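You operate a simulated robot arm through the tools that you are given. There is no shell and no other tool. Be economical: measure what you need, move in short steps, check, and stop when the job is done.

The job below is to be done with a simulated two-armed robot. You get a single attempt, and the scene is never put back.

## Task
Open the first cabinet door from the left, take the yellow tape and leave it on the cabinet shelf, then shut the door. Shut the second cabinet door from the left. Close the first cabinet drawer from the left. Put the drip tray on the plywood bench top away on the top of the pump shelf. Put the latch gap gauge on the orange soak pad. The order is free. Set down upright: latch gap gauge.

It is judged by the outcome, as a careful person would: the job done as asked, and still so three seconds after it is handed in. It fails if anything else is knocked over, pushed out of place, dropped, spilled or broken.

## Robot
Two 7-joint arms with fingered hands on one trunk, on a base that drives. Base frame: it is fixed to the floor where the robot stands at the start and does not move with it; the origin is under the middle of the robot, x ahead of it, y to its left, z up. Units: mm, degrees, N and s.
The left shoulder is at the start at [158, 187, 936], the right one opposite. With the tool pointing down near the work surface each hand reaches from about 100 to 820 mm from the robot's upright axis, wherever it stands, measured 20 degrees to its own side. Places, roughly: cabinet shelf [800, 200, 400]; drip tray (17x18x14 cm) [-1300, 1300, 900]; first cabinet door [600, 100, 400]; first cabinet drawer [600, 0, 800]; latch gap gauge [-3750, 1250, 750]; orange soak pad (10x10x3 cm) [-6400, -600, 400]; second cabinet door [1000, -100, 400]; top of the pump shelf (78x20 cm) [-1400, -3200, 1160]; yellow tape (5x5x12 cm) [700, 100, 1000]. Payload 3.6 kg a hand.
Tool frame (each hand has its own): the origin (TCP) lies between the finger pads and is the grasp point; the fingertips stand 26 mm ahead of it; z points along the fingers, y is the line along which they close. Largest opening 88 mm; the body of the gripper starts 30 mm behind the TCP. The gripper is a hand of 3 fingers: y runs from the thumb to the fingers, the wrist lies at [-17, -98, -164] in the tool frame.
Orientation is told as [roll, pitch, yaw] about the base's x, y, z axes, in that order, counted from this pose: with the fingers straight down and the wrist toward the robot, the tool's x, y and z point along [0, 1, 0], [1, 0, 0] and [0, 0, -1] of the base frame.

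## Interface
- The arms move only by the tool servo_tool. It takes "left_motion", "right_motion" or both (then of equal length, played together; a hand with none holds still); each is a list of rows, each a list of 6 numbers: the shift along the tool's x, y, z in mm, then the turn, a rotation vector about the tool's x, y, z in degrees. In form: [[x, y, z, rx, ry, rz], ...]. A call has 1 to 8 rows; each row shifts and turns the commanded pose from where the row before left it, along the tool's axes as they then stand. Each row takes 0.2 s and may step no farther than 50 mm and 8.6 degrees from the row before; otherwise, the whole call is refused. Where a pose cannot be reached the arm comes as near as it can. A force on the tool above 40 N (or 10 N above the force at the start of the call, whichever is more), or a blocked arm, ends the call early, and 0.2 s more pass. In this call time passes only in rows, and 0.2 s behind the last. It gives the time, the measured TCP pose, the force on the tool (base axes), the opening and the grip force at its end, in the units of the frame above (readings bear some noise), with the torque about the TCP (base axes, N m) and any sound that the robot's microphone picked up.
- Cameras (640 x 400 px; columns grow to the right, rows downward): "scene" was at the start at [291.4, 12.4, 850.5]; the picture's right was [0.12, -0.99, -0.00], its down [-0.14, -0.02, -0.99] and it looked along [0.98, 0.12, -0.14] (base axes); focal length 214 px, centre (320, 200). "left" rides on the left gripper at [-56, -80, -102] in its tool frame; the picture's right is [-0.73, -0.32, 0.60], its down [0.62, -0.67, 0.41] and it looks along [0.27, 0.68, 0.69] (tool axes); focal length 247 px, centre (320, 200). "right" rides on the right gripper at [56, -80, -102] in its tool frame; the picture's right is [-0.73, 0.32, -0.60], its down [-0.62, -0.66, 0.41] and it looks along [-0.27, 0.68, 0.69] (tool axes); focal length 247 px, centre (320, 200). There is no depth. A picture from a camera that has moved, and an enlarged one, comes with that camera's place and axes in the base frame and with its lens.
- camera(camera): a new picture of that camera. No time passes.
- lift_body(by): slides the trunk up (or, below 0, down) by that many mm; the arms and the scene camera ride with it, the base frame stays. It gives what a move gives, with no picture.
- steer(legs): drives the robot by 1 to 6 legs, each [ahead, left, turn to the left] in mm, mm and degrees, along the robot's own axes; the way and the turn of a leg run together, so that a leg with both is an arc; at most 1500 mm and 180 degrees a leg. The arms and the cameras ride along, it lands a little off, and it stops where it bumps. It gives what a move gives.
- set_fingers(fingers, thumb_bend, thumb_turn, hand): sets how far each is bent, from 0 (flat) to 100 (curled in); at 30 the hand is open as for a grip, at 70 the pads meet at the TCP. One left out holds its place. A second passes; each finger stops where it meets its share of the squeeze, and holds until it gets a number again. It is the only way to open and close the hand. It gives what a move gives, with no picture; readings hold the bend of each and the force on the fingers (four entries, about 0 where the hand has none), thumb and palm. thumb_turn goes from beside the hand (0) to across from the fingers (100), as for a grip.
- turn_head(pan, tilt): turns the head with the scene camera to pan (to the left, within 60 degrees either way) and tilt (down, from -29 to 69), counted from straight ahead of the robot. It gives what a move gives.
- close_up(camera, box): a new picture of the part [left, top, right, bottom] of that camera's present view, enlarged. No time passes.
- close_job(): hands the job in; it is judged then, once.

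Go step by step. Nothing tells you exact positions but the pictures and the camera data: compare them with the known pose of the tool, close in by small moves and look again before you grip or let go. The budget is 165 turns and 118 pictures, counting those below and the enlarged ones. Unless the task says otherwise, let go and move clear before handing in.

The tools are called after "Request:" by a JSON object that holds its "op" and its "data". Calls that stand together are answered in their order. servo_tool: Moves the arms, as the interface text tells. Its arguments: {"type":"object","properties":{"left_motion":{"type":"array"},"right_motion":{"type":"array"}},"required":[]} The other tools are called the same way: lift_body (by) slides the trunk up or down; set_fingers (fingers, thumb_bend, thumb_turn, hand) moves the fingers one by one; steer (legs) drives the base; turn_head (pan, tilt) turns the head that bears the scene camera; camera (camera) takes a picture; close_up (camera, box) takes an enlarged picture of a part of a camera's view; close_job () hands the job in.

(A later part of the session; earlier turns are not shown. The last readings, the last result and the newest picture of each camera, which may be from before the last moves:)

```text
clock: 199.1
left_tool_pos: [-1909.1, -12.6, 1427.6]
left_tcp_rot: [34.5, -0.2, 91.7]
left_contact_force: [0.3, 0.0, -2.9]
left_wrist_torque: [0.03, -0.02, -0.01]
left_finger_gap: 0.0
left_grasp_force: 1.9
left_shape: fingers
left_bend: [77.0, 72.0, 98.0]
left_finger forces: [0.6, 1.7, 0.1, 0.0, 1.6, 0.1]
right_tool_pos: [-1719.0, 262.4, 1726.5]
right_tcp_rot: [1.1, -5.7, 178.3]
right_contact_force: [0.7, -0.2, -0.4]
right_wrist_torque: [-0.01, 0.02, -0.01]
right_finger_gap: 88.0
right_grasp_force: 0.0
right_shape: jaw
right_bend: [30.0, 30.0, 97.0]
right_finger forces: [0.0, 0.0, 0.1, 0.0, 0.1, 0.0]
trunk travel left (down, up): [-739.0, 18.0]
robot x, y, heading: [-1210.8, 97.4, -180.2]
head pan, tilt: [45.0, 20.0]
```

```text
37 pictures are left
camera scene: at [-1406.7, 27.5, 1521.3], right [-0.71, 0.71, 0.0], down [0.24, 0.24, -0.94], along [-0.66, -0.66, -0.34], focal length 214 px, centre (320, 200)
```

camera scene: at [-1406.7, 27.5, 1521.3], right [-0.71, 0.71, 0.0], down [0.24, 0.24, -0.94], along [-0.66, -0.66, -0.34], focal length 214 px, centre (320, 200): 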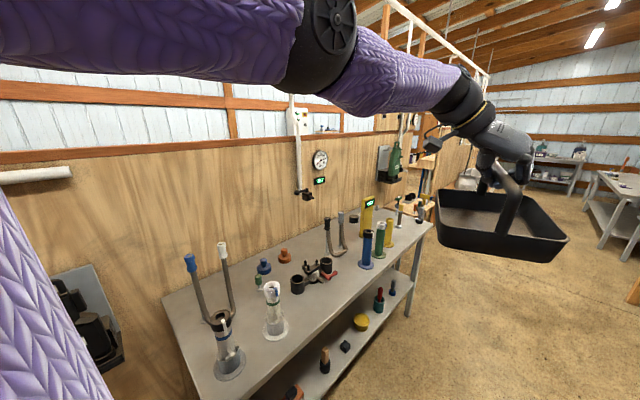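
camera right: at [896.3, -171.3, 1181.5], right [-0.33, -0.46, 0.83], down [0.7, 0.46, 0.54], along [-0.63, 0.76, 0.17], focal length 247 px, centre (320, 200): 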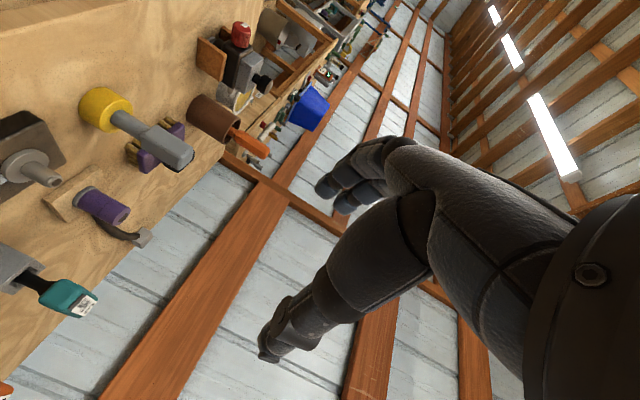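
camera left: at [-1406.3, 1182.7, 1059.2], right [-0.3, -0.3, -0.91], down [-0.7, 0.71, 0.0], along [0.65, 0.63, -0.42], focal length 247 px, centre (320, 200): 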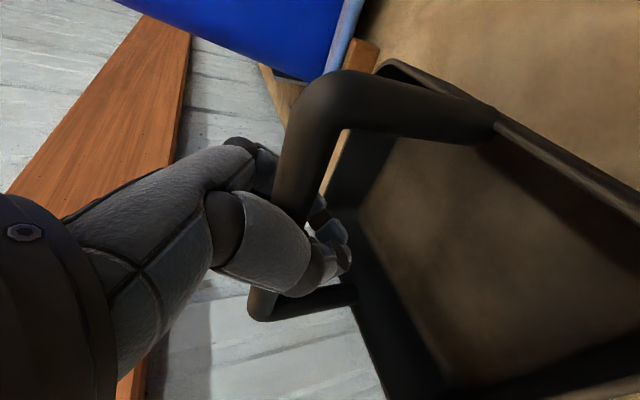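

A partition with a table lies to the left, so the pump shelf must be behind it. I'll go back east around the partition's end post at (-350, -950), facing -y, and look there.

Request:
{"op": "steer", "data": {"legs": [[-710, 0, 0], [0, 0, 90], [500, 800, 0], [350, 50, 0]]}}

Request:
{"op": "turn_head", "data": {"pan": -30, "tilt": 20}}

Request:
{"op": "camera", "data": {"camera": "scene"}}

```text
clock: 213.2
left_tool_pos: [435.5, -1477.5, 1428.6]
left_tcp_rot: [34.5, -0.2, -179.2]
left_contact_force: [0.7, 0.2, -3.1]
left_wrist_torque: [-0.01, 0.01, 0.02]
left_finger_gap: 0.0
left_grasp_force: 2.2
left_shape: fingers
left_bend: [77.0, 72.0, 98.0]
left_finger forces: [0.5, 2.0, 0.1, 0.0, 1.5, 0.0]
right_tool_pos: [164.7, -1280.9, 1726.2]
right_tcp_rot: [1.1, -5.7, -92.5]
right_contact_force: [-0.6, 0.3, 0.0]
right_wrist_torque: [0.0, 0.02, 0.0]
right_finger_gap: 87.9
right_grasp_force: 0.2
right_shape: jaw
right_bend: [30.0, 30.0, 97.0]
right_finger forces: [0.0, 0.0, 0.0, 0.0, 0.0, 0.0]
trunk travel left (down, up): [-739.0, 18.0]
robot x, y, heading: [345.0, -774.9, -90.8]
head pan, tilt: [45.0, 20.0]
```

```text
clock: 214.7
left_tool_pos: [436.5, -1477.9, 1425.9]
left_tcp_rot: [34.5, -0.2, -179.2]
left_contact_force: [-0.7, 0.6, -3.5]
left_wrist_torque: [-0.01, -0.03, -0.01]
left_finger_gap: 0.3
left_grasp_force: 2.0
left_shape: fingers
left_bend: [77.0, 72.0, 98.0]
left_finger forces: [0.8, 1.7, 0.1, 0.0, 1.7, 0.0]
right_tool_pos: [165.3, -1281.9, 1726.3]
right_tcp_rot: [1.0, -5.7, -92.6]
right_contact_force: [-0.8, 0.8, 0.9]
right_wrist_torque: [0.02, 0.01, 0.03]
right_finger_gap: 88.0
right_grasp_force: 0.1
right_shape: jaw
right_bend: [30.0, 30.0, 97.0]
right_finger forces: [0.0, 0.1, 0.1, 0.0, 0.0, 0.1]
trunk travel left (down, up): [-739.0, 18.0]
robot x, y, heading: [344.9, -774.5, -90.7]
head pan, tilt: [-30.0, 20.0]
```

```text
36 pictures are left
camera scene: at [292.3, -984.1, 1521.3], right [-0.86, 0.51, 0.0], down [0.18, 0.29, -0.94], along [-0.48, -0.81, -0.34], focal length 214 px, centre (320, 200)
```

scene: 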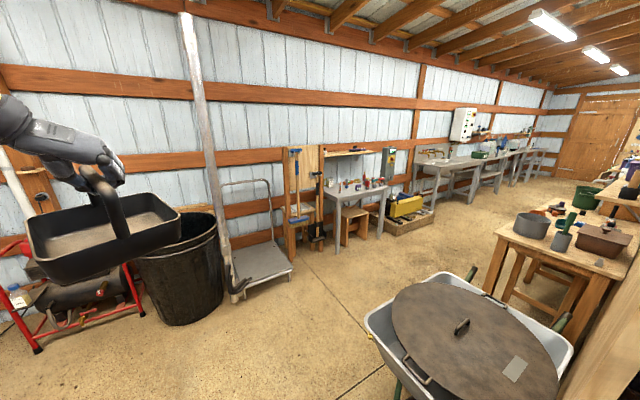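

I see the wall-mounted wooden pump shelf at about (-1430, -3250, 1160) above a grey table; the wheelbarrow, a trash can and a pole must be avoided. I'll drive round to stand in front of the shelf.

Request:
{"op": "steer", "data": {"legs": [[700, 0, 0], [0, 0, -90], [345, 675, 0], [1370, 0, 0], [0, 0, 90]]}}

Request:
{"op": "turn_head", "data": {"pan": 0, "tilt": 30}}

Request:
{"op": "camera", "data": {"camera": "scene"}}

```text
clock: 236.3
left_tool_pos: [-1272.4, -2825.4, 1426.6]
left_tcp_rot: [34.5, -0.1, -177.5]
left_contact_force: [0.7, 0.5, -2.3]
left_wrist_torque: [-0.02, -0.02, -0.01]
left_finger_gap: 0.0
left_grasp_force: 2.5
left_shape: fingers
left_bend: [77.0, 72.0, 98.0]
left_finger forces: [0.8, 1.6, 0.0, 0.1, 1.8, 0.0]
right_tool_pos: [-1548.9, -2637.1, 1725.2]
right_tcp_rot: [1.1, -5.7, -90.8]
right_contact_force: [0.0, 0.7, -0.3]
right_wrist_torque: [-0.01, 0.01, -0.04]
right_finger_gap: 88.0
right_grasp_force: 0.0
right_shape: jaw
right_bend: [30.0, 30.0, 97.0]
right_finger forces: [0.0, 0.0, 0.0, 0.0, 0.1, 0.1]
trunk travel left (down, up): [-739.0, 18.0]
robot x, y, heading: [-1384.2, -2120.3, -89.3]
head pan, tilt: [-30.0, 20.0]
```

```text
clock: 237.2
left_tool_pos: [-1271.9, -2824.5, 1426.4]
left_tcp_rot: [34.6, -0.2, -177.5]
left_contact_force: [0.3, -0.3, -2.3]
left_wrist_torque: [0.02, 0.03, 0.02]
left_finger_gap: 0.2
left_grasp_force: 1.5
left_shape: fingers
left_bend: [77.0, 72.0, 98.0]
left_finger forces: [0.7, 1.6, 0.0, 0.0, 2.0, 0.1]
right_tool_pos: [-1549.3, -2637.2, 1726.4]
right_tcp_rot: [1.0, -5.6, -90.9]
right_contact_force: [0.3, 0.2, -0.2]
right_wrist_torque: [0.02, 0.03, 0.0]
right_finger_gap: 87.8
right_grasp_force: 0.1
right_shape: jaw
right_bend: [30.0, 30.0, 97.0]
right_finger forces: [0.1, 0.1, 0.0, 0.1, 0.0, 0.0]
trunk travel left (down, up): [-739.0, 18.0]
robot x, y, heading: [-1386.0, -2121.5, -89.1]
head pan, tilt: [0.0, 30.0]
```

```text
35 pictures are left
camera scene: at [-1384.1, -2344.2, 1505.3], right [-1.0, -0.01, 0.0], down [-0.01, 0.5, -0.87], along [0.01, -0.87, -0.5], focal length 214 px, centre (320, 200)
```

scene: 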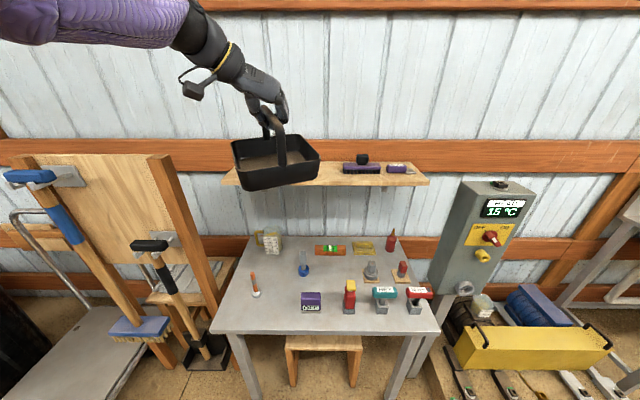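

The left half of the shelf (x from -1450 to -1020) is free; the shelf's middle is at y≈-3180. I'll drive straight ahead 330 mm at this height.

Request:
{"op": "steer", "data": {"legs": [[330, 0, 0]]}}

Request:
{"op": "camera", "data": {"camera": "scene"}}

```text
clock: 239.4
left_tool_pos: [-1268.2, -3162.4, 1427.0]
left_tcp_rot: [34.5, -0.2, -177.6]
left_contact_force: [0.2, 0.2, -3.0]
left_wrist_torque: [0.02, 0.02, 0.01]
left_finger_gap: 0.0
left_grasp_force: 2.1
left_shape: fingers
left_bend: [77.0, 72.0, 98.0]
left_finger forces: [0.5, 1.9, 0.1, 0.0, 1.8, 0.1]
right_tool_pos: [-1544.3, -2972.2, 1726.0]
right_tcp_rot: [1.1, -5.7, -90.7]
right_contact_force: [0.0, 0.0, 0.3]
right_wrist_torque: [-0.01, -0.01, 0.01]
right_finger_gap: 88.0
right_grasp_force: 0.0
right_shape: jaw
right_bend: [30.0, 30.0, 97.0]
right_finger forces: [0.0, 0.1, 0.0, 0.0, 0.1, 0.1]
trunk travel left (down, up): [-739.0, 18.0]
robot x, y, heading: [-1381.6, -2464.9, -89.3]
head pan, tilt: [0.0, 30.0]
```

```text
34 pictures are left
camera scene: at [-1379.6, -2680.9, 1505.4], right [-1.0, -0.01, 0.0], down [-0.01, 0.5, -0.87], along [0.01, -0.87, -0.5], focal length 214 px, centre (320, 200)
```

scene: 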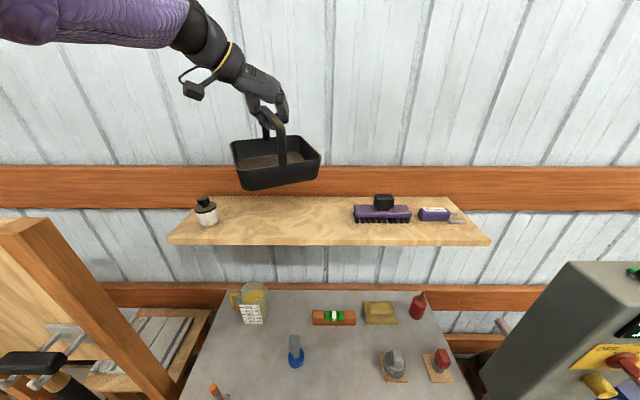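

The free span on the shelf is x≈-1475…-1090, its middle y≈-3190. I'll drive 27 mm more and lower the trunk 115 mm, then look again.

Request:
{"op": "steer", "data": {"legs": [[27, 0, 0]]}}

Request:
{"op": "lift_body", "data": {"by": -115}}

Request:
{"op": "close_up", "data": {"camera": "scene", "box": [140, 60, 460, 260]}}

Request:
{"op": "camera", "data": {"camera": "left"}}

```text
clock: 240.3
left_tool_pos: [-1268.7, -3183.9, 1429.0]
left_tcp_rot: [34.7, -0.2, -177.5]
left_contact_force: [-0.4, 0.0, -1.8]
left_wrist_torque: [-0.03, 0.0, -0.02]
left_finger_gap: 0.0
left_grasp_force: 2.6
left_shape: fingers
left_bend: [77.0, 72.0, 98.0]
left_finger forces: [0.1, 2.7, 0.0, 0.0, 1.7, 0.1]
right_tool_pos: [-1543.8, -2994.6, 1728.3]
right_tcp_rot: [1.1, -5.9, -90.7]
right_contact_force: [0.3, 1.1, 0.6]
right_wrist_torque: [-0.02, -0.01, -0.03]
right_finger_gap: 88.0
right_grasp_force: 0.1
right_shape: jaw
right_bend: [30.0, 30.0, 97.0]
right_finger forces: [0.0, 0.0, 0.1, 0.0, 0.1, 0.0]
trunk travel left (down, up): [-739.0, 18.0]
robot x, y, heading: [-1381.2, -2491.7, -89.3]
head pan, tilt: [0.0, 30.0]
```

```text
clock: 241.7
left_tool_pos: [-1268.9, -3190.8, 1311.9]
left_tcp_rot: [34.4, -0.1, -177.6]
left_contact_force: [0.2, -0.6, -2.6]
left_wrist_torque: [0.01, 0.03, 0.0]
left_finger_gap: 0.0
left_grasp_force: 2.2
left_shape: fingers
left_bend: [77.0, 72.0, 98.0]
left_finger forces: [0.7, 1.7, 0.0, 0.0, 2.1, 0.0]
right_tool_pos: [-1543.7, -3002.3, 1611.3]
right_tcp_rot: [1.1, -5.7, -90.8]
right_contact_force: [-0.6, -0.2, -0.5]
right_wrist_torque: [-0.01, -0.02, -0.02]
right_finger_gap: 88.0
right_grasp_force: 0.0
right_shape: jaw
right_bend: [30.0, 30.0, 97.0]
right_finger forces: [0.1, 0.0, 0.0, 0.1, 0.0, 0.0]
trunk travel left (down, up): [-624.0, 133.0]
robot x, y, heading: [-1382.5, -2488.2, -89.3]
head pan, tilt: [0.0, 30.0]
```

```text
2.00 times, centred on (300, 160) of scene
camera zoom: at [-1379.2, -2710.3, 1389.9], right [-1.0, -0.01, 0.0], down [-0.01, 0.5, -0.87], along [0.01, -0.87, -0.5], focal length 429 px, centre (360, 280)
```

zoom: 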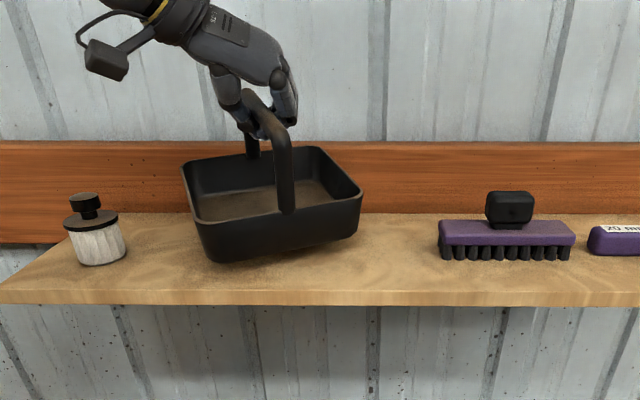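

```text
32 pictures are left
camera left: at [-1191.5, -3082.8, 1364.3], right [0.3, 0.28, -0.91], down [0.7, -0.72, 0.01], along [-0.65, -0.64, -0.41], focal length 247 px, centre (320, 200)
```

left: 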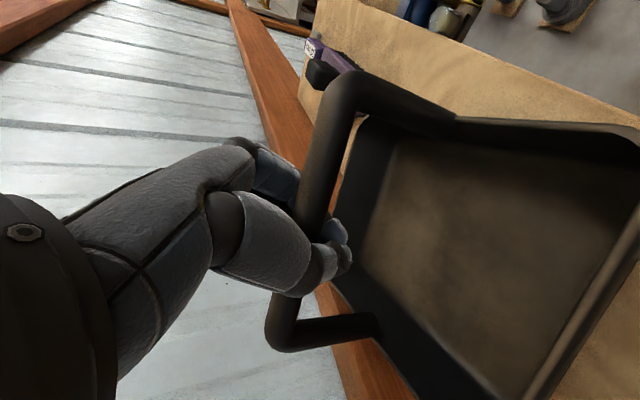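

The tray hangs above the shelf, centred about y=-3190 with roughly equal margins. I lower it gently, watching the weight on the hand.

Request:
{"op": "lift_body", "data": {"by": -28}}

Request:
{"op": "lift_body", "data": {"by": -8}}

Request:
{"op": "lift_body", "data": {"by": -8}}

Request:
{"op": "close_up", "data": {"camera": "scene", "box": [140, 60, 460, 260]}}

```text
clock: 242.4
left_tool_pos: [-1267.4, -3190.2, 1285.0]
left_tcp_rot: [34.3, -0.2, -177.5]
left_contact_force: [0.3, 0.4, -1.3]
left_wrist_torque: [0.0, 0.02, 0.02]
left_finger_gap: 0.0
left_grasp_force: 1.7
left_shape: fingers
left_bend: [77.0, 72.0, 98.0]
left_finger forces: [0.1, 2.0, 0.1, 0.1, 1.3, 0.0]
right_tool_pos: [-1544.2, -3000.2, 1584.6]
right_tcp_rot: [1.1, -5.8, -90.7]
right_contact_force: [-0.9, -0.5, -0.3]
right_wrist_torque: [0.04, 0.02, 0.02]
right_finger_gap: 87.8
right_grasp_force: 0.1
right_shape: jaw
right_bend: [30.0, 30.0, 97.0]
right_finger forces: [0.0, 0.2, 0.0, 0.0, 0.0, 0.1]
trunk travel left (down, up): [-596.0, 161.0]
robot x, y, heading: [-1379.8, -2491.1, -89.2]
head pan, tilt: [0.0, 30.0]
```

```text
clock: 243.0
left_tool_pos: [-1267.0, -3190.7, 1275.4]
left_tcp_rot: [34.5, -0.2, -177.7]
left_contact_force: [0.1, -0.5, 0.0]
left_wrist_torque: [-0.01, 0.04, 0.02]
left_finger_gap: 0.0
left_grasp_force: 0.3
left_shape: fingers
left_bend: [77.0, 72.0, 98.0]
left_finger forces: [0.0, 0.2, 0.1, 0.0, 0.0, 0.1]
right_tool_pos: [-1544.7, -2998.7, 1575.6]
right_tcp_rot: [1.0, -5.9, -90.7]
right_contact_force: [0.0, 0.1, 0.8]
right_wrist_torque: [0.0, 0.04, -0.05]
right_finger_gap: 88.0
right_grasp_force: 0.1
right_shape: jaw
right_bend: [30.0, 30.0, 97.0]
right_finger forces: [0.0, 0.0, 0.0, 0.1, 0.0, 0.0]
trunk travel left (down, up): [-588.0, 169.0]
robot x, y, heading: [-1382.0, -2487.5, -89.3]
head pan, tilt: [0.0, 30.0]
```

```text
clock: 243.6
left_tool_pos: [-1269.2, -3191.2, 1268.3]
left_tcp_rot: [34.3, -0.3, -177.7]
left_contact_force: [-0.8, -0.8, 0.6]
left_wrist_torque: [0.02, 0.02, 0.06]
left_finger_gap: 0.0
left_grasp_force: 0.9
left_shape: fingers
left_bend: [77.0, 72.0, 98.0]
left_finger forces: [1.3, 0.1, 0.0, 0.0, 0.0, 0.1]
right_tool_pos: [-1544.7, -3001.5, 1567.3]
right_tcp_rot: [1.1, -5.8, -90.9]
right_contact_force: [0.2, 0.9, -0.1]
right_wrist_torque: [-0.02, 0.0, 0.04]
right_finger_gap: 87.9
right_grasp_force: 0.0
right_shape: jaw
right_bend: [30.0, 30.0, 97.0]
right_finger forces: [0.0, 0.0, 0.1, 0.0, 0.0, 0.0]
trunk travel left (down, up): [-580.0, 177.0]
robot x, y, heading: [-1379.1, -2488.4, -89.5]
head pan, tilt: [0.0, 30.0]
```

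```text
2.00 times, centred on (300, 160) of scene
camera zoom: at [-1379.6, -2710.5, 1345.3], right [-1.0, -0.01, 0.0], down [-0.01, 0.5, -0.87], along [0.01, -0.87, -0.5], focal length 429 px, centre (360, 280)
```

zoom: 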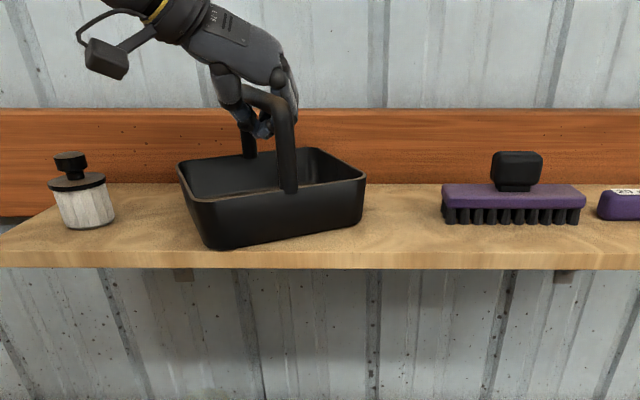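

The tray sits flat on the shelf with no load on the hand. Open, raise and back away.

Request:
{"op": "set_fingers", "data": {"hand": "left", "fingers": 30, "thumb_bend": 30}}

Request:
{"op": "lift_body", "data": {"by": 150}}

Request:
{"op": "steer", "data": {"legs": [[-330, 0, 0]]}}

Request:
{"op": "camera", "data": {"camera": "scene"}}

```text
clock: 244.6
left_tool_pos: [-1267.2, -3191.5, 1267.9]
left_tcp_rot: [34.5, -0.2, -177.6]
left_contact_force: [-0.5, -0.1, 0.6]
left_wrist_torque: [0.0, 0.02, -0.04]
left_finger_gap: 87.9
left_grasp_force: 0.1
left_shape: fingers
left_bend: [30.0, 30.0, 98.0]
left_finger forces: [0.0, 0.1, 0.0, 0.0, 0.1, 0.0]
right_tool_pos: [-1543.4, -3000.3, 1567.1]
right_tcp_rot: [1.1, -5.8, -90.8]
right_contact_force: [-0.1, 0.0, -0.4]
right_wrist_torque: [0.01, -0.01, -0.02]
right_finger_gap: 87.8
right_grasp_force: 0.1
right_shape: jaw
right_bend: [30.0, 30.0, 97.0]
right_finger forces: [0.0, 0.0, 0.0, 0.1, 0.0, 0.0]
trunk travel left (down, up): [-580.0, 177.0]
robot x, y, heading: [-1381.1, -2492.1, -89.2]
head pan, tilt: [0.0, 30.0]
```

```text
clock: 246.3
left_tool_pos: [-1268.9, -3189.9, 1418.9]
left_tcp_rot: [34.4, -0.2, -177.6]
left_contact_force: [0.0, 0.0, 0.3]
left_wrist_torque: [0.0, 0.0, -0.02]
left_finger_gap: 88.3
left_grasp_force: 0.0
left_shape: fingers
left_bend: [30.0, 30.0, 98.0]
left_finger forces: [0.0, 0.0, 0.0, 0.0, 0.1, 0.0]
right_tool_pos: [-1545.0, -3000.9, 1717.4]
right_tcp_rot: [1.0, -5.7, -90.8]
right_contact_force: [-0.3, 0.7, -0.5]
right_wrist_torque: [0.03, 0.01, 0.05]
right_finger_gap: 87.8
right_grasp_force: 0.0
right_shape: jaw
right_bend: [30.0, 30.0, 97.0]
right_finger forces: [0.1, 0.0, 0.1, 0.0, 0.0, 0.0]
trunk travel left (down, up): [-730.0, 27.0]
robot x, y, heading: [-1379.4, -2489.3, -89.3]
head pan, tilt: [0.0, 30.0]
```

```text
clock: 248.5
left_tool_pos: [-1271.6, -2858.5, 1417.4]
left_tcp_rot: [34.3, -0.2, -177.6]
left_contact_force: [-0.6, 0.2, 0.5]
left_wrist_torque: [-0.05, 0.01, 0.0]
left_finger_gap: 88.0
left_grasp_force: 0.0
left_shape: fingers
left_bend: [30.0, 30.0, 98.0]
left_finger forces: [0.0, 0.0, 0.0, 0.0, 0.0, 0.0]
right_tool_pos: [-1548.3, -2671.5, 1717.4]
right_tcp_rot: [1.1, -5.7, -90.7]
right_contact_force: [-0.1, 0.5, 0.2]
right_wrist_torque: [-0.05, 0.01, 0.0]
right_finger_gap: 87.9
right_grasp_force: 0.1
right_shape: jaw
right_bend: [30.0, 30.0, 97.0]
right_finger forces: [0.0, 0.1, 0.0, 0.1, 0.1, 0.0]
trunk travel left (down, up): [-730.0, 27.0]
robot x, y, heading: [-1383.7, -2156.1, -88.8]
head pan, tilt: [0.0, 30.0]
```

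```text
30 pictures are left
camera scene: at [-1383.4, -2377.9, 1496.1], right [-1.0, -0.02, 0.0], down [-0.01, 0.5, -0.87], along [0.01, -0.87, -0.5], focal length 214 px, centre (320, 200)
```

scene: 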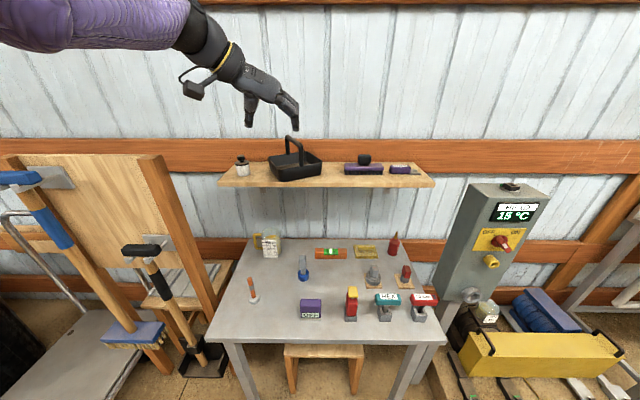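

The tray is placed and everything on the shelf is still standing. Next is the latch gap gauge around (-3750, 1250); I'll drive back around the partition the way I came.

Request:
{"op": "steer", "data": {"legs": [[0, 0, -90], [-1370, 0, 0], [-345, -675, 0], [0, 0, 90], [-700, 0, 0], [-350, -50, 0]]}}

Request:
{"op": "steer", "data": {"legs": [[-500, -800, 0], [0, 0, -90], [1250, -80, 0], [900, 0, 0]]}}

Request:
{"op": "turn_head", "data": {"pan": -15, "tilt": 20}}

Request:
{"op": "camera", "data": {"camera": "scene"}}

```text
clock: 272.2
left_tool_pos: [398.6, -1153.2, 1418.4]
left_tcp_rot: [34.4, -0.2, -177.0]
left_contact_force: [0.5, -0.6, -0.1]
left_wrist_torque: [-0.05, 0.03, 0.0]
left_finger_gap: 88.1
left_grasp_force: 0.2
left_shape: fingers
left_bend: [30.0, 30.0, 98.0]
left_finger forces: [0.0, 0.0, 0.0, 0.1, 0.1, 0.1]
right_tool_pos: [119.0, -966.2, 1716.5]
right_tcp_rot: [1.1, -5.8, -90.3]
right_contact_force: [0.5, -0.2, -1.2]
right_wrist_torque: [0.03, -0.02, 0.01]
right_finger_gap: 88.1
right_grasp_force: 0.0
right_shape: jaw
right_bend: [30.0, 30.0, 97.0]
right_finger forces: [0.1, 0.0, 0.1, 0.0, 0.1, 0.0]
trunk travel left (down, up): [-730.0, 27.0]
robot x, y, heading: [276.3, -451.8, -88.5]
head pan, tilt: [0.0, 30.0]
```

```text
clock: 291.2
left_tool_pos: [-3373.9, -103.3, 1418.8]
left_tcp_rot: [34.4, -0.2, 93.8]
left_contact_force: [-0.7, -0.1, -0.8]
left_wrist_torque: [-0.04, -0.02, -0.01]
left_finger_gap: 88.0
left_grasp_force: 0.2
left_shape: fingers
left_bend: [30.0, 30.0, 98.0]
left_finger forces: [0.0, 0.1, 0.1, 0.0, 0.0, 0.0]
right_tool_pos: [-3193.6, 177.5, 1716.9]
right_tcp_rot: [1.1, -5.9, -179.2]
right_contact_force: [-0.5, -0.5, -0.2]
right_wrist_torque: [0.03, -0.03, 0.0]
right_finger_gap: 88.0
right_grasp_force: 0.1
right_shape: jaw
right_bend: [30.0, 30.0, 97.0]
right_finger forces: [0.0, 0.0, 0.1, 0.0, 0.0, 0.0]
trunk travel left (down, up): [-730.0, 27.0]
robot x, y, heading: [-2677.3, 27.0, -177.6]
head pan, tilt: [0.0, 30.0]
```

```text
clock: 291.9
left_tool_pos: [-3374.4, -103.3, 1417.6]
left_tcp_rot: [34.5, -0.2, 93.8]
left_contact_force: [0.8, 0.5, 0.3]
left_wrist_torque: [-0.01, -0.02, 0.02]
left_finger_gap: 87.9
left_grasp_force: 0.1
left_shape: fingers
left_bend: [30.0, 30.0, 98.0]
left_finger forces: [0.1, 0.0, 0.0, 0.0, 0.0, 0.1]
right_tool_pos: [-3193.6, 177.1, 1716.5]
right_tcp_rot: [1.0, -5.8, -179.2]
right_contact_force: [0.5, 0.8, 0.0]
right_wrist_torque: [0.03, 0.01, 0.01]
right_finger_gap: 87.9
right_grasp_force: 0.2
right_shape: jaw
right_bend: [30.0, 30.0, 97.0]
right_finger forces: [0.0, 0.0, 0.0, 0.1, 0.0, 0.0]
trunk travel left (down, up): [-730.0, 27.0]
robot x, y, heading: [-2676.5, 30.4, -177.6]
head pan, tilt: [-15.0, 20.0]
```

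```text
29 pictures are left
camera scene: at [-2900.9, 45.3, 1512.2], right [0.22, 0.98, 0.0], down [0.33, -0.07, -0.94], along [-0.92, 0.21, -0.34], focal length 214 px, centre (320, 200)
```

scene: 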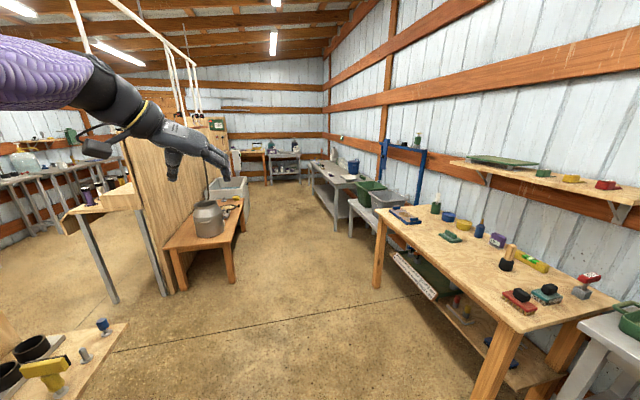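

I see a bench on the right with small items; the spot (-3750, 1250, 750) matches the tan post on a black base. I'll turn to face that bench and strafe in front of it.

Request:
{"op": "steer", "data": {"legs": [[0, 0, -92.4], [0, 1070, 0], [180, 0, 0]]}}

Request:
{"op": "turn_head", "data": {"pan": 0, "tilt": 42}}

Request:
{"op": "camera", "data": {"camera": "scene"}}

```text
clock: 302.5
left_tool_pos: [-3837.8, 916.6, 1419.4]
left_tcp_rot: [34.5, -0.2, 0.8]
left_contact_force: [0.8, -0.2, 0.2]
left_wrist_torque: [0.01, 0.02, -0.01]
left_finger_gap: 87.9
left_grasp_force: 0.0
left_shape: fingers
left_bend: [30.0, 30.0, 98.0]
left_finger forces: [0.0, 0.0, 0.0, 0.0, 0.1, 0.0]
right_tool_pos: [-3567.5, 720.4, 1719.2]
right_tcp_rot: [1.1, -5.9, 87.8]
right_contact_force: [0.7, 1.0, 0.4]
right_wrist_torque: [0.0, 0.0, 0.03]
right_finger_gap: 88.0
right_grasp_force: 0.0
right_shape: jaw
right_bend: [30.0, 30.0, 97.0]
right_finger forces: [0.0, 0.0, 0.1, 0.0, 0.0, 0.0]
trunk travel left (down, up): [-730.0, 27.0]
robot x, y, heading: [-3745.7, 217.1, 89.3]
head pan, tilt: [-15.0, 20.0]
```

```text
clock: 303.3
left_tool_pos: [-3839.1, 919.5, 1417.8]
left_tcp_rot: [34.4, -0.2, 0.8]
left_contact_force: [0.5, -0.5, 0.4]
left_wrist_torque: [-0.04, 0.04, 0.04]
left_finger_gap: 87.9
left_grasp_force: 0.1
left_shape: fingers
left_bend: [30.0, 30.0, 98.0]
left_finger forces: [0.0, 0.1, 0.0, 0.0, 0.0, 0.0]
right_tool_pos: [-3567.8, 723.2, 1717.2]
right_tcp_rot: [1.1, -5.8, 87.7]
right_contact_force: [-0.5, -0.4, -0.5]
right_wrist_torque: [0.0, 0.01, 0.02]
right_finger_gap: 88.0
right_grasp_force: 0.1
right_shape: jaw
right_bend: [30.0, 30.0, 97.0]
right_finger forces: [0.0, 0.0, 0.0, 0.0, 0.1, 0.0]
trunk travel left (down, up): [-730.0, 27.0]
robot x, y, heading: [-3745.4, 216.1, 89.1]
head pan, tilt: [0.0, 42.0]
```

```text
28 pictures are left
camera scene: at [-3742.3, 432.9, 1477.9], right [1.0, -0.01, 0.0], down [-0.01, -0.67, -0.74], along [0.01, 0.74, -0.67], focal length 214 px, centre (320, 200)
```

scene: 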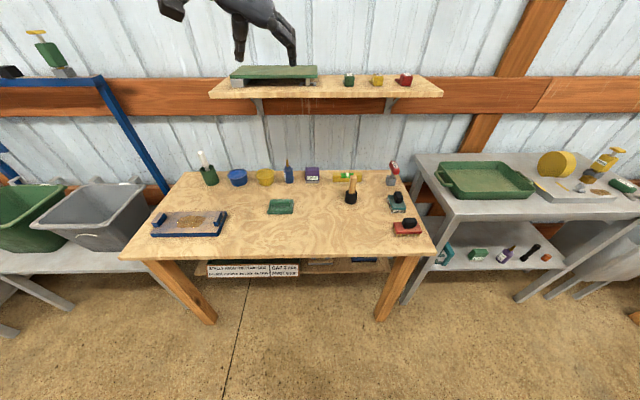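

Request:
{"op": "close_up", "data": {"camera": "scene", "box": [190, 140, 440, 250]}}

```text
2.56 times, centred on (315, 195) of scene
camera zoom: at [-3742.3, 432.9, 1477.9], right [1.0, -0.01, 0.0], down [-0.01, -0.67, -0.74], along [0.01, 0.74, -0.67], focal length 549 px, centre (333, 213)
```

zoom: 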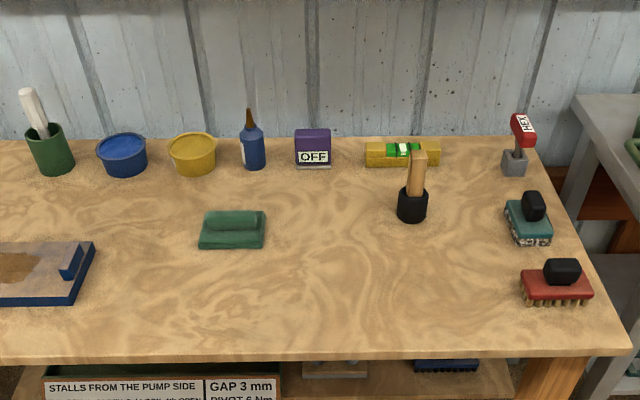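

Several small items are candidates. I'll zoom in closely on the ones near the expected spot.

Request:
{"op": "close_up", "data": {"camera": "scene", "box": [270, 155, 420, 245]}}

Request:
{"op": "close_up", "data": {"camera": "scene", "box": [200, 255, 310, 285]}}

```text
4.27 times, centred on (345, 200) of scene
camera zoom: at [-3742.3, 432.9, 1477.9], right [1.0, -0.01, 0.0], down [-0.01, -0.67, -0.74], along [0.01, 0.74, -0.67], focal length 915 px, centre (213, 200)
```

zoom: 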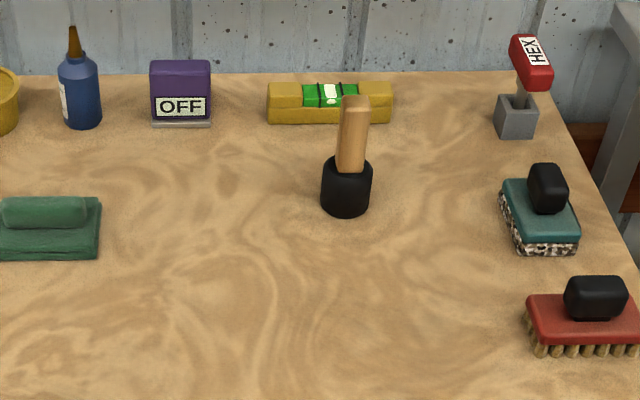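

```text
5.82 times, centred on (255, 270) of scene
camera zoom: at [-3742.3, 432.9, 1477.9], right [1.0, -0.01, 0.0], down [-0.01, -0.67, -0.74], along [0.01, 0.74, -0.67], focal length 1248 px, centre (698, -207)
```

zoom: 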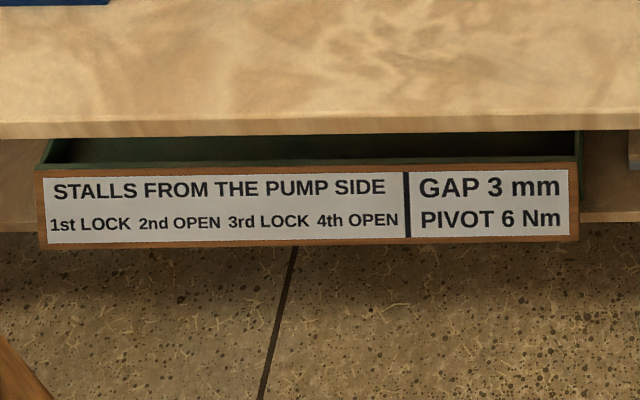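

The purple box with an "OFF" readout on a grey foot is surely the gauge (the others are a mallet, sanding block, level, brushes). I'll return the left hand to fingers-down so that it closes front-to-back across the thin box, then lower the trunk.

Request:
{"op": "servo_tool", "data": {"left_motion": [[0, 0, 0, 0, -8.6, 0], [0, 0, 0, 0, -8.6, 0], [0, 0, 0, 0, -8.6, 0], [0, 0, 0, 0, -8.6, 0], [0, 0, 0, 0, 0, -8.2], [0, 0, 0, 0, 0, -8.2], [0, 0, 0, 0, 0, -8.2], [0, 0, 0, 0, 0, -8.2]]}}

Request:
{"op": "servo_tool", "data": {"left_motion": [[0, 0, 0, 0, 0, -8.2], [0, 0, 0, 0, 0, -8.2], [0, 0, 0, 0, 0, -8.2], [0, 0, 0, 0, 0, -8.2], [0, 0, 0, 0, 0, -8.2], [0, 0, 0, 0, 0, -8.2], [0, 0, 0, 0, 0, -7]]}}

Request:
{"op": "steer", "data": {"legs": [[0, -150, 0]]}}

Request:
{"op": "lift_body", "data": {"by": -400}}

```text
clock: 305.1
left_tool_pos: [-3854.1, 822.1, 1417.4]
left_tcp_rot: [-0.1, -0.2, 33.7]
left_contact_force: [0.0, -0.7, 0.4]
left_wrist_torque: [0.01, 0.01, 0.03]
left_finger_gap: 87.9
left_grasp_force: 0.0
left_shape: fingers
left_bend: [30.0, 30.0, 98.0]
left_finger forces: [0.0, 0.0, 0.0, 0.0, 0.0, 0.0]
left hand out of reach, approached as far as the arm can: row 1, 2, 3, 4
right_tool_pos: [-3567.0, 723.9, 1718.3]
right_tcp_rot: [1.1, -5.8, 87.7]
right_contact_force: [0.4, 0.8, 0.6]
right_wrist_torque: [-0.02, 0.02, 0.02]
right_finger_gap: 88.0
right_grasp_force: 0.1
right_shape: jaw
right_bend: [30.0, 30.0, 97.0]
right_finger forces: [0.1, 0.0, 0.0, 0.0, 0.0, 0.0]
trunk travel left (down, up): [-730.0, 27.0]
robot x, y, heading: [-3742.2, 218.1, 89.4]
head pan, tilt: [0.0, 42.0]
```

```text
clock: 306.7
left_tool_pos: [-3853.1, 824.1, 1417.7]
left_tcp_rot: [-0.2, 0.0, 90.0]
left_contact_force: [0.5, 0.7, -0.1]
left_wrist_torque: [0.0, 0.03, 0.02]
left_finger_gap: 88.1
left_grasp_force: 0.1
left_shape: fingers
left_bend: [30.0, 30.0, 98.0]
left_finger forces: [0.0, 0.0, 0.1, 0.1, 0.1, 0.0]
right_tool_pos: [-3567.3, 721.6, 1717.7]
right_tcp_rot: [1.1, -5.7, 87.7]
right_contact_force: [-0.5, -0.1, -0.1]
right_wrist_torque: [-0.03, 0.0, -0.02]
right_finger_gap: 87.9
right_grasp_force: 0.0
right_shape: jaw
right_bend: [30.0, 30.0, 97.0]
right_finger forces: [0.0, 0.1, 0.0, 0.0, 0.0, 0.0]
trunk travel left (down, up): [-730.0, 27.0]
robot x, y, heading: [-3744.1, 217.0, 89.3]
head pan, tilt: [0.0, 42.0]
```

```text
clock: 308.1
left_tool_pos: [-3706.6, 822.9, 1417.4]
left_tcp_rot: [-0.2, 0.0, 89.9]
left_contact_force: [1.0, 0.4, -0.6]
left_wrist_torque: [0.03, -0.01, 0.01]
left_finger_gap: 88.1
left_grasp_force: 0.0
left_shape: fingers
left_bend: [30.0, 30.0, 98.0]
left_finger forces: [0.0, 0.1, 0.0, 0.0, 0.0, 0.0]
right_tool_pos: [-3421.4, 720.9, 1717.8]
right_tcp_rot: [1.1, -5.9, 87.8]
right_contact_force: [-0.3, 0.2, 0.1]
right_wrist_torque: [-0.04, -0.03, 0.02]
right_finger_gap: 88.1
right_grasp_force: 0.0
right_shape: jaw
right_bend: [30.0, 30.0, 97.0]
right_finger forces: [0.0, 0.0, 0.0, 0.1, 0.1, 0.1]
trunk travel left (down, up): [-730.0, 27.0]
robot x, y, heading: [-3591.3, 213.6, 89.3]
head pan, tilt: [0.0, 42.0]
```

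```text
clock: 311.9
left_tool_pos: [-3706.1, 821.9, 1017.7]
left_tcp_rot: [-0.1, 0.0, 89.8]
left_contact_force: [0.1, 1.2, 0.6]
left_wrist_torque: [0.01, -0.03, 0.0]
left_finger_gap: 87.9
left_grasp_force: 0.1
left_shape: fingers
left_bend: [30.0, 30.0, 98.0]
left_finger forces: [0.1, 0.1, 0.0, 0.0, 0.0, 0.0]
right_tool_pos: [-3418.2, 721.1, 1317.1]
right_tcp_rot: [1.1, -5.8, 87.8]
right_contact_force: [0.9, 0.4, 0.5]
right_wrist_torque: [-0.02, 0.01, 0.03]
right_finger_gap: 88.0
right_grasp_force: 0.0
right_shape: jaw
right_bend: [30.0, 30.0, 97.0]
right_finger forces: [0.0, 0.1, 0.0, 0.0, 0.0, 0.0]
trunk travel left (down, up): [-330.0, 427.0]
robot x, y, heading: [-3596.1, 213.8, 89.4]
head pan, tilt: [0.0, 42.0]
```

Hand is fingers-down at (-3706, 822, 1018). I'll lower a bit more, drive ahead 400 mm, shift the hand left, and look.

Request:
{"op": "lift_body", "data": {"by": -80}}

Request:
{"op": "steer", "data": {"legs": [[380, 0, 0]]}}

Request:
{"op": "servo_tool", "data": {"left_motion": [[30, 20, 0, 0, 0, 0], [30, 20, 0, 0, 0, 0]]}}

Request:
{"op": "camera", "data": {"camera": "left"}}

Request:
{"op": "camera", "data": {"camera": "scene"}}

```text
clock: 313.1
left_tool_pos: [-3705.0, 821.0, 938.0]
left_tcp_rot: [-0.2, 0.0, 89.9]
left_contact_force: [-0.3, 0.1, 0.8]
left_wrist_torque: [-0.03, 0.01, -0.02]
left_finger_gap: 88.0
left_grasp_force: 0.1
left_shape: fingers
left_bend: [30.0, 30.0, 98.0]
left_finger forces: [0.1, 0.0, 0.0, 0.0, 0.0, 0.0]
right_tool_pos: [-3419.2, 720.1, 1237.7]
right_tcp_rot: [1.1, -5.9, 87.8]
right_contact_force: [-0.7, -0.5, -0.4]
right_wrist_torque: [0.05, 0.03, 0.01]
right_finger_gap: 87.9
right_grasp_force: 0.1
right_shape: jaw
right_bend: [30.0, 30.0, 97.0]
right_finger forces: [0.1, 0.0, 0.1, 0.0, 0.0, 0.0]
trunk travel left (down, up): [-250.0, 507.0]
robot x, y, heading: [-3596.5, 214.9, 89.2]
head pan, tilt: [0.0, 42.0]
```

```text
clock: 315.5
left_tool_pos: [-3699.7, 1206.3, 935.4]
left_tcp_rot: [-0.3, 0.1, 89.8]
left_contact_force: [1.2, 0.7, -0.4]
left_wrist_torque: [0.0, 0.04, 0.0]
left_finger_gap: 87.9
left_grasp_force: 0.0
left_shape: fingers
left_bend: [30.0, 30.0, 98.0]
left_finger forces: [0.1, 0.0, 0.0, 0.0, 0.0, 0.0]
right_tool_pos: [-3411.9, 1105.1, 1237.7]
right_tcp_rot: [1.1, -5.7, 87.6]
right_contact_force: [-0.3, -0.7, -1.0]
right_wrist_torque: [-0.05, 0.02, -0.02]
right_finger_gap: 88.0
right_grasp_force: 0.1
right_shape: jaw
right_bend: [30.0, 30.0, 97.0]
right_finger forces: [0.0, 0.1, 0.0, 0.0, 0.1, 0.1]
trunk travel left (down, up): [-250.0, 507.0]
robot x, y, heading: [-3589.0, 595.8, 88.9]
head pan, tilt: [0.0, 42.0]
```

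```text
clock: 316.1
left_tool_pos: [-3758.6, 1243.7, 935.7]
left_tcp_rot: [-0.3, 0.1, 89.8]
left_contact_force: [0.6, 0.0, -0.4]
left_wrist_torque: [0.03, 0.01, 0.01]
left_finger_gap: 88.1
left_grasp_force: 0.0
left_shape: fingers
left_bend: [30.0, 30.0, 98.0]
left_finger forces: [0.0, 0.0, 0.1, 0.0, 0.1, 0.0]
right_tool_pos: [-3412.6, 1104.3, 1237.5]
right_tcp_rot: [1.2, -5.8, 87.5]
right_contact_force: [-0.2, -0.5, -1.0]
right_wrist_torque: [-0.01, 0.02, 0.02]
right_finger_gap: 88.0
right_grasp_force: 0.1
right_shape: jaw
right_bend: [30.0, 30.0, 97.0]
right_finger forces: [0.0, 0.1, 0.0, 0.0, 0.1, 0.0]
trunk travel left (down, up): [-250.0, 507.0]
robot x, y, heading: [-3588.8, 601.3, 89.0]
head pan, tilt: [0.0, 42.0]
```

```text
24 pictures are left
camera left: at [-3702.8, 1163.6, 1038.9], right [0.74, -0.32, -0.6], down [-0.62, -0.66, -0.41], along [-0.26, 0.68, -0.69], focal length 247 px, centre (320, 200)
```

left: 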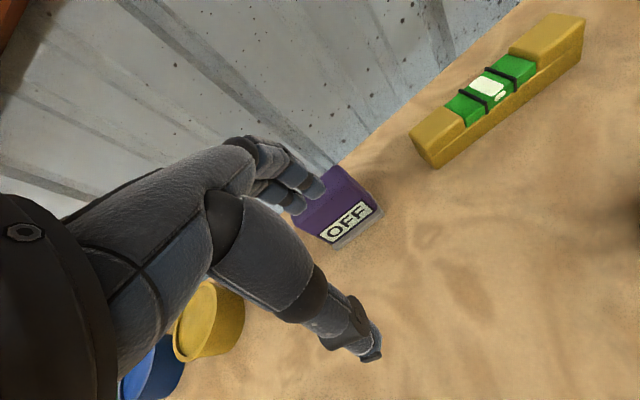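

```text
23 pictures are left
camera scene: at [-3586.7, 849.1, 978.0], right [1.0, -0.02, 0.0], down [-0.01, -0.67, -0.74], along [0.01, 0.74, -0.67], focal length 214 px, centre (320, 200)
```

scene: 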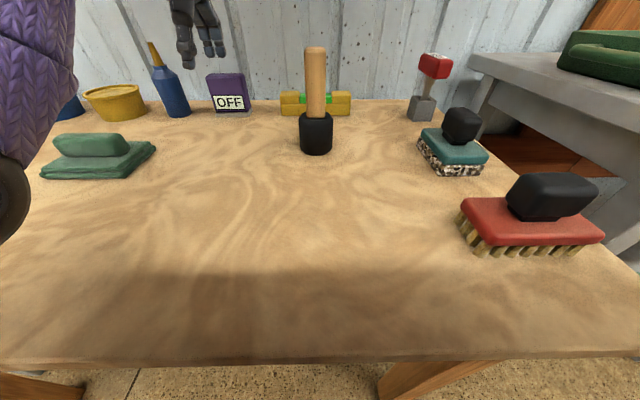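

The gauge stands at about (-3760, 1312), z 810–882. I'll move the open hand over it and check from the wrist camera.

Request:
{"op": "servo_tool", "data": {"left_motion": [[0, 36, 0, 0, 0, 0], [0, 36, 0, 0, 0, 0]]}}

Request:
{"op": "camera", "data": {"camera": "left"}}

```text
clock: 316.7
left_tool_pos: [-3756.4, 1316.1, 938.1]
left_tcp_rot: [-0.2, -0.1, 89.7]
left_contact_force: [-0.7, 0.5, 0.5]
left_wrist_torque: [-0.01, 0.01, 0.02]
left_finger_gap: 88.1
left_grasp_force: 0.1
left_shape: fingers
left_bend: [30.0, 30.0, 98.0]
left_finger forces: [0.0, 0.1, 0.1, 0.0, 0.0, 0.0]
right_tool_pos: [-3412.3, 1105.3, 1238.4]
right_tcp_rot: [1.1, -5.9, 87.6]
right_contact_force: [0.9, 0.0, 1.1]
right_wrist_torque: [-0.03, 0.01, 0.0]
right_finger_gap: 87.8
right_grasp_force: 0.1
right_shape: jaw
right_bend: [30.0, 30.0, 97.0]
right_finger forces: [0.0, 0.0, 0.0, 0.0, 0.0, 0.0]
trunk travel left (down, up): [-250.0, 507.0]
robot x, y, heading: [-3589.6, 598.8, 89.2]
head pan, tilt: [0.0, 42.0]
```

```text
22 pictures are left
camera left: at [-3701.1, 1236.9, 1039.4], right [0.74, -0.32, -0.6], down [-0.62, -0.66, -0.41], along [-0.26, 0.68, -0.69], focal length 247 px, centre (320, 200)
```

left: 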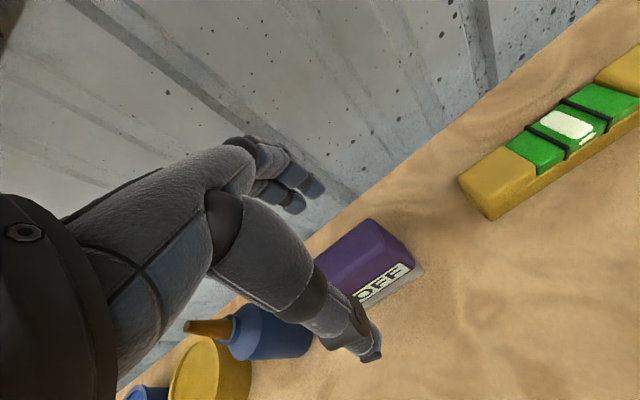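

Refined: box centre about (-3764, 1335), top near z≈860. I'll shift and descend 60 mm, then check.

Request:
{"op": "servo_tool", "data": {"left_motion": [[8, 19, 0, 0, 0, 0], [0, 0, 30, 0, 0, 0], [0, 0, 30, 0, 0, 0]]}}

Request:
{"op": "camera", "data": {"camera": "left"}}

Request:
{"op": "close_up", "data": {"camera": "scene", "box": [150, 20, 310, 130]}}

```text
clock: 317.5
left_tool_pos: [-3766.4, 1336.3, 874.8]
left_tcp_rot: [-0.3, 0.0, 89.7]
left_contact_force: [-0.6, 0.1, 0.0]
left_wrist_torque: [-0.02, -0.02, 0.0]
left_finger_gap: 88.1
left_grasp_force: 0.0
left_shape: fingers
left_bend: [30.0, 30.0, 98.0]
left_finger forces: [0.1, 0.1, 0.0, 0.0, 0.1, 0.0]
right_tool_pos: [-3412.3, 1103.8, 1237.2]
right_tcp_rot: [1.2, -5.8, 87.6]
right_contact_force: [0.2, -0.2, 0.1]
right_wrist_torque: [0.0, 0.01, -0.01]
right_finger_gap: 87.7
right_grasp_force: 0.0
right_shape: jaw
right_bend: [30.0, 30.0, 97.0]
right_finger forces: [0.0, 0.0, 0.0, 0.0, 0.1, 0.0]
trunk travel left (down, up): [-250.0, 507.0]
robot x, y, heading: [-3591.1, 596.4, 89.1]
head pan, tilt: [0.0, 42.0]
```

```text
21 pictures are left
camera left: at [-3709.9, 1256.4, 976.1], right [0.74, -0.32, -0.6], down [-0.62, -0.66, -0.41], along [-0.26, 0.68, -0.69], focal length 247 px, centre (320, 200)
```

left: 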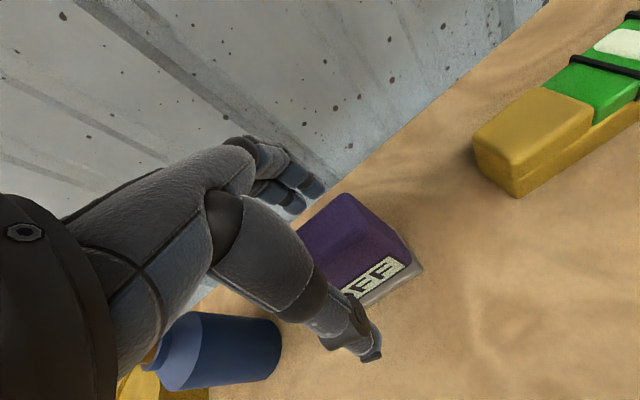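

```text
3.64 times, centred on (230, 75) of scene
camera zoom: at [-3586.6, 849.3, 978.0], right [1.0, -0.02, 0.0], down [-0.01, -0.67, -0.74], along [0.01, 0.74, -0.67], focal length 780 px, centre (647, 654)
```

zoom: 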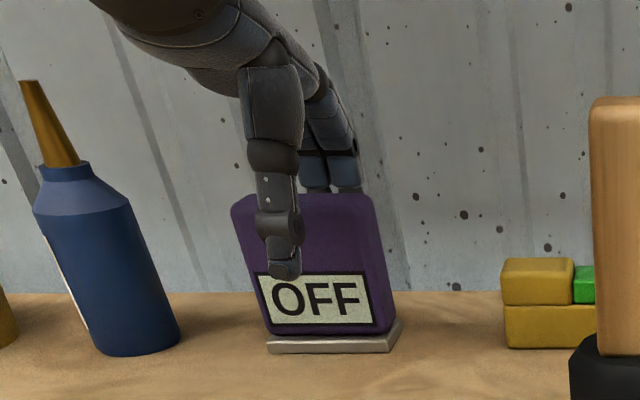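

The box centre is about 14 mm right of the TCP. I'll correct, lower 30 mm, and close.

Request:
{"op": "servo_tool", "data": {"left_motion": [[-13, -5, 0, 0, 0, 0], [0, 0, 15, 0, 0, 0], [0, 0, 15, 0, 0, 0]]}}

Request:
{"op": "set_fingers", "data": {"hand": "left", "fingers": 70, "thumb_bend": 70}}

Request:
{"op": "camera", "data": {"camera": "left"}}

```text
clock: 318.3
left_tool_pos: [-3753.3, 1331.6, 847.4]
left_tcp_rot: [-0.2, -0.1, 89.8]
left_contact_force: [-0.9, 0.0, 0.1]
left_wrist_torque: [-0.03, 0.0, -0.01]
left_finger_gap: 88.2
left_grasp_force: 0.0
left_shape: fingers
left_bend: [30.0, 30.0, 98.0]
left_finger forces: [0.1, 0.0, 0.1, 0.0, 0.0, 0.0]
right_tool_pos: [-3412.1, 1104.3, 1238.3]
right_tcp_rot: [1.1, -5.8, 87.5]
right_contact_force: [-0.1, -0.5, -0.5]
right_wrist_torque: [0.0, -0.02, 0.0]
right_finger_gap: 88.0
right_grasp_force: 0.0
right_shape: jaw
right_bend: [30.0, 30.0, 97.0]
right_finger forces: [0.1, 0.0, 0.0, 0.1, 0.1, 0.0]
trunk travel left (down, up): [-250.0, 507.0]
robot x, y, heading: [-3586.6, 597.1, 89.1]
head pan, tilt: [0.0, 42.0]
```

```text
clock: 319.3
left_tool_pos: [-3752.3, 1331.6, 847.1]
left_tcp_rot: [-0.3, 0.0, 89.8]
left_contact_force: [0.2, 1.1, -1.0]
left_wrist_torque: [0.07, 0.0, 0.0]
left_finger_gap: 27.7
left_grasp_force: 13.2
left_shape: fingers
left_bend: [61.0, 59.0, 97.0]
left_finger forces: [7.8, 5.7, 0.1, 0.1, 12.6, 0.0]
right_tool_pos: [-3412.4, 1104.8, 1237.6]
right_tcp_rot: [1.0, -5.8, 87.5]
right_contact_force: [0.2, -0.9, 0.0]
right_wrist_torque: [0.02, 0.02, 0.0]
right_finger_gap: 87.9
right_grasp_force: 0.1
right_shape: jaw
right_bend: [30.0, 30.0, 97.0]
right_finger forces: [0.0, 0.0, 0.0, 0.0, 0.0, 0.0]
trunk travel left (down, up): [-250.0, 507.0]
robot x, y, heading: [-3588.6, 595.8, 89.0]
head pan, tilt: [0.0, 42.0]
```

```text
19 pictures are left
camera left: at [-3696.6, 1251.6, 948.6], right [0.74, -0.32, -0.6], down [-0.62, -0.66, -0.41], along [-0.26, 0.68, -0.69], focal length 247 px, centre (320, 200)
```

left: 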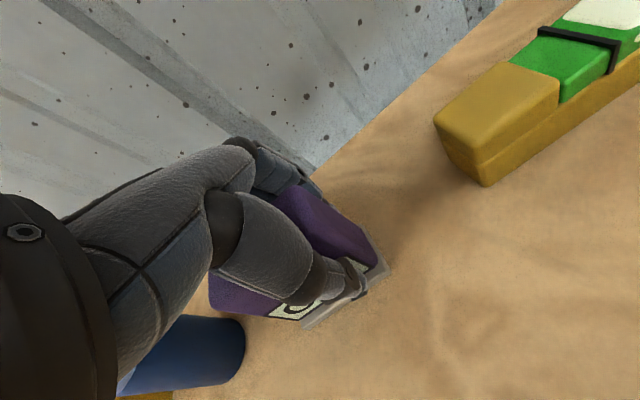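

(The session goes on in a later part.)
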